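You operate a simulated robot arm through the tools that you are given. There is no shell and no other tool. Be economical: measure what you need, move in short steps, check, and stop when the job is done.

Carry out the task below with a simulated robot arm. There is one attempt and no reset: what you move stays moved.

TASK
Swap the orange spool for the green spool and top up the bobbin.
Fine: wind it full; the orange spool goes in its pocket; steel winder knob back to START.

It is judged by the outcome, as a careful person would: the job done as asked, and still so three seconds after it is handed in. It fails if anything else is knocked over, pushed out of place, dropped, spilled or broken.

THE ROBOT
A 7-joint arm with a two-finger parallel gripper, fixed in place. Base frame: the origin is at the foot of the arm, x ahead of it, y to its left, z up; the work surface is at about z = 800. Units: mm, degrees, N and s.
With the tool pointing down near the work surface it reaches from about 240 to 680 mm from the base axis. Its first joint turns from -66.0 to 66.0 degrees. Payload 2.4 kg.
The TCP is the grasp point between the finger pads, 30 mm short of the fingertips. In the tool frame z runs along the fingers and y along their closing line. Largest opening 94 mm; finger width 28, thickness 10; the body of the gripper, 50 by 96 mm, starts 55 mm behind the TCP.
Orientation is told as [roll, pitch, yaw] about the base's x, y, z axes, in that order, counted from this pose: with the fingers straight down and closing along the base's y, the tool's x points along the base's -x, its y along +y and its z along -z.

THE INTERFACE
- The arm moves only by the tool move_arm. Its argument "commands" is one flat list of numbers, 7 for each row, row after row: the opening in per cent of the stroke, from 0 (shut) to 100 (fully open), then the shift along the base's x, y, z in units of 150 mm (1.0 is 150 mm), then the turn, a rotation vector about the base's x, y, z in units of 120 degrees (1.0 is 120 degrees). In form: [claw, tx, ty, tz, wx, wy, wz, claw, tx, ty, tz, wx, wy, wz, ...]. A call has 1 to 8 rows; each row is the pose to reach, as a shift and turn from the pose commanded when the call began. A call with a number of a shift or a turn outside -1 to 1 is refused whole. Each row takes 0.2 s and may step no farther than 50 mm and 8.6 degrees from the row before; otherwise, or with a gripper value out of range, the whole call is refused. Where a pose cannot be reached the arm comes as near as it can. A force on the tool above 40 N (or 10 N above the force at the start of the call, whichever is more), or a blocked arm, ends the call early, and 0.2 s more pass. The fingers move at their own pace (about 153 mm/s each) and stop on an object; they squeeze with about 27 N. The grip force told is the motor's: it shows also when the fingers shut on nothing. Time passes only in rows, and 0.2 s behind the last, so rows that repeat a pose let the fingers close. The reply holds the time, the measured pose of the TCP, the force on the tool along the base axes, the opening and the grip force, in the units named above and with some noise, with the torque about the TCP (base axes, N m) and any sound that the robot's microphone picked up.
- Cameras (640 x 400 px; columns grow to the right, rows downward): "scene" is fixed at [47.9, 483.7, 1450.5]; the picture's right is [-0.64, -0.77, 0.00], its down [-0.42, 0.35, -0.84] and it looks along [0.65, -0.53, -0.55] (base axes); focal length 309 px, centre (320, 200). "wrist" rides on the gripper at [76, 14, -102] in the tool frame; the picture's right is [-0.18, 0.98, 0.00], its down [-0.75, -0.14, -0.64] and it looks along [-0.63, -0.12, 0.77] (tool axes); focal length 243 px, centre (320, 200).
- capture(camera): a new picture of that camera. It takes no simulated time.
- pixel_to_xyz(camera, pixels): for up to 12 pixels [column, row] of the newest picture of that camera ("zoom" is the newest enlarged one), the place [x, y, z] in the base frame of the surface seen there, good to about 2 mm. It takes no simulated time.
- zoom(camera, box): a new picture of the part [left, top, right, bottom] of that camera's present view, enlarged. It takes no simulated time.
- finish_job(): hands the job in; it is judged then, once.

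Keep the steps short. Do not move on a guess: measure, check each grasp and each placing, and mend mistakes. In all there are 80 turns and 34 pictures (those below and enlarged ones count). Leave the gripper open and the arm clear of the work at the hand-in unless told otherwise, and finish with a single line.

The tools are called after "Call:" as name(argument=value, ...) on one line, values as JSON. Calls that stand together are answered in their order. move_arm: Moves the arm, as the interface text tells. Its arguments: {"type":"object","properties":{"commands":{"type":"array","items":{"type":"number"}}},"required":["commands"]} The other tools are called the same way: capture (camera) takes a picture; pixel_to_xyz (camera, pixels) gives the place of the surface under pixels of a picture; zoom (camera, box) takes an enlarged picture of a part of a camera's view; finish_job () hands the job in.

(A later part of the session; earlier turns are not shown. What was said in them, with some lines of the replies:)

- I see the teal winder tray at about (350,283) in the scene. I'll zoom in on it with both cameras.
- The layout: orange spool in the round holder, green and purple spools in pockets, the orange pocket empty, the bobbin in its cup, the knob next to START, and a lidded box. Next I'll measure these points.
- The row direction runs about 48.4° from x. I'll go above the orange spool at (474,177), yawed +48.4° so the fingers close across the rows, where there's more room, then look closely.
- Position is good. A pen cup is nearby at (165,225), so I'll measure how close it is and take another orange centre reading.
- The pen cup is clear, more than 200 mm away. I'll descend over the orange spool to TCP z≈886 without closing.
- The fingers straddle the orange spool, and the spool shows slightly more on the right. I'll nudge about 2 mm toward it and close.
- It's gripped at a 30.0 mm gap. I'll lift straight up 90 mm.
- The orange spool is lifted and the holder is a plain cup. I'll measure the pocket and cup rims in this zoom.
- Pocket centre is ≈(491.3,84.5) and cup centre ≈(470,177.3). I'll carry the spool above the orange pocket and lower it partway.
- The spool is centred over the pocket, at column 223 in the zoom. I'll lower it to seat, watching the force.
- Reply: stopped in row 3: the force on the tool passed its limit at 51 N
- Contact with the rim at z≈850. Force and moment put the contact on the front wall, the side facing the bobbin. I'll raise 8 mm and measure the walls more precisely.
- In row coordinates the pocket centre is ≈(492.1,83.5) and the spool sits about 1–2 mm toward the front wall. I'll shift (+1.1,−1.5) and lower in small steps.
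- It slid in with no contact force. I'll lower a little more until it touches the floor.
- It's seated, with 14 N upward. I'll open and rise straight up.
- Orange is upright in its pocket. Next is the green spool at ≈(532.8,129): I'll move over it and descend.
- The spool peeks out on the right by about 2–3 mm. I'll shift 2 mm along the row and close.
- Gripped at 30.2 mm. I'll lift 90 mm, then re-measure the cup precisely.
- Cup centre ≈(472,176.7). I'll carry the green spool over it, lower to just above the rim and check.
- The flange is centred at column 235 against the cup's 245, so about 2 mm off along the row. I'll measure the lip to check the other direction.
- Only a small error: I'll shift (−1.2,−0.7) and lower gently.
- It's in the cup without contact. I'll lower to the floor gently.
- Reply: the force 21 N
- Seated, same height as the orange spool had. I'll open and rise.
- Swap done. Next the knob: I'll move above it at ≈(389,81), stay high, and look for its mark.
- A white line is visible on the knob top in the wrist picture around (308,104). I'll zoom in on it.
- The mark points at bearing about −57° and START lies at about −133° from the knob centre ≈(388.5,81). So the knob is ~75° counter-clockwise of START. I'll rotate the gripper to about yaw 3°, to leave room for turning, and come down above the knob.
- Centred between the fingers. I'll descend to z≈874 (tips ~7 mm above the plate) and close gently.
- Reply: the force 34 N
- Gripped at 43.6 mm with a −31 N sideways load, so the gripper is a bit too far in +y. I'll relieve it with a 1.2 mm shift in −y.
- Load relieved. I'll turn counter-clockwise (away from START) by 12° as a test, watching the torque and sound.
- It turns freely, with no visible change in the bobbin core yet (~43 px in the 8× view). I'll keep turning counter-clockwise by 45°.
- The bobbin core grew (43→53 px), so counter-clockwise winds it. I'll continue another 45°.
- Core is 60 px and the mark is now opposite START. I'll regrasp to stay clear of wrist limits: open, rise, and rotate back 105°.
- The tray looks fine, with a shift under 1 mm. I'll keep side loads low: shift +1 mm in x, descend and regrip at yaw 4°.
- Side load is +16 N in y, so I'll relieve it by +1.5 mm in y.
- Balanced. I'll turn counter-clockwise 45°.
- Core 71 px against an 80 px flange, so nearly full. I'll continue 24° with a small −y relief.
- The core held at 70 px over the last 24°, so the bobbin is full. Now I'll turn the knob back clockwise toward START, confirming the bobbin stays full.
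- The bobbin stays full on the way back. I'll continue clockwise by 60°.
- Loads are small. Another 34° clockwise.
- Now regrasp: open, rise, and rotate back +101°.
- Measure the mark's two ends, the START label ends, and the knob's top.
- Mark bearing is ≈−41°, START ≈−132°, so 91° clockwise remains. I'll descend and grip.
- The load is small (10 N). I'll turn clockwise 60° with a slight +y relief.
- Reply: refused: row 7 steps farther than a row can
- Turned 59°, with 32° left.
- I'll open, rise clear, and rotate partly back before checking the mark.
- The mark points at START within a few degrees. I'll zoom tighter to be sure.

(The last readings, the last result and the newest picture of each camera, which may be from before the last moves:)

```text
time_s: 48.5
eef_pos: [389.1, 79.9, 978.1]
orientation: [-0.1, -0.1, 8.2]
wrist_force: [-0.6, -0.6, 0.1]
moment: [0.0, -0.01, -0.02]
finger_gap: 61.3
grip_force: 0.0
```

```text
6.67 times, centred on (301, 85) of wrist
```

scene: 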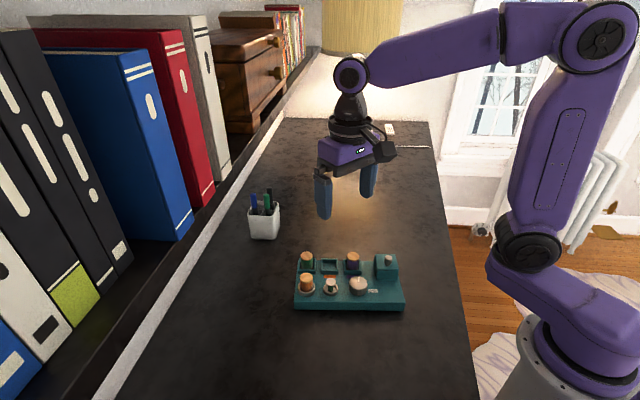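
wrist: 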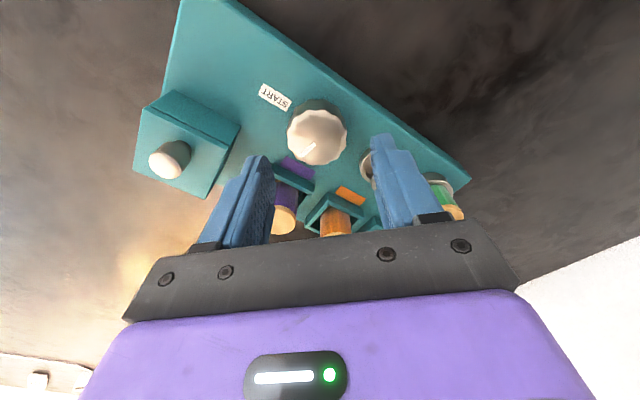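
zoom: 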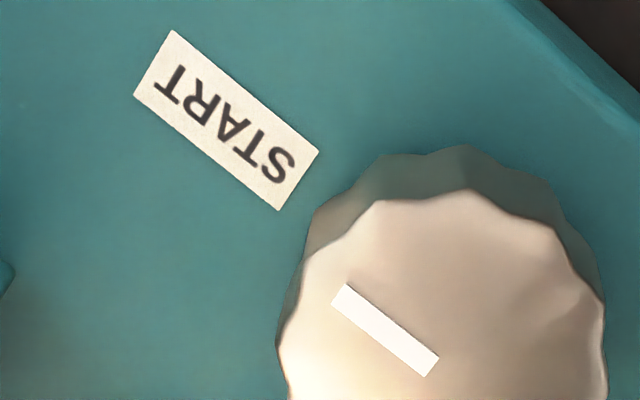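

The mark's edges (38.5°) are parallel to the START label's (38.4–39.5°), so the knob is at START. I'll open fully, rise clear and take a final look.

Call:
move_arm(commands=[80, 0, 0, 0.25, 0, 0, 0, 100, 0, 0, 0.5, 0, 0, 0, 100, 0, 0, 0.75, 0, 0, 0, 100, 0, 0, 1, 0, 0, 0, 100, 0, 0, 1, 0, 0, 0])

Call:
zoom(camera="scene", box=[285, 240, 413, 320])

```text
time_s: 49.7
eef_pos: [390.9, 80.1, 1129.3]
orientation: [-0.1, -0.2, 7.9]
wrist_force: [-0.7, 0.5, 0.6]
moment: [-0.02, 0.0, 0.01]
finger_gap: 94.0
grip_force: 0.0
```

```text
5.00 times, centred on (349, 280) of scene
```

zoom: 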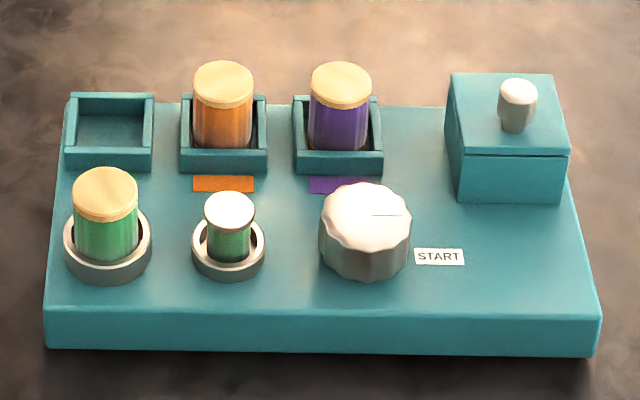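

Orange is in its pocket, green is in the cup, the bobbin is full, the knob is at START and the arm is clear, so I'm handing in.

Call:
finish_job()

```text
The job is handed in.
```

The green spool is in the cup, the orange spool is in its pocket, the bobbin is wound full, and the steel knob is back at START; the tray shifted by under 1 mm while I turned the knob.
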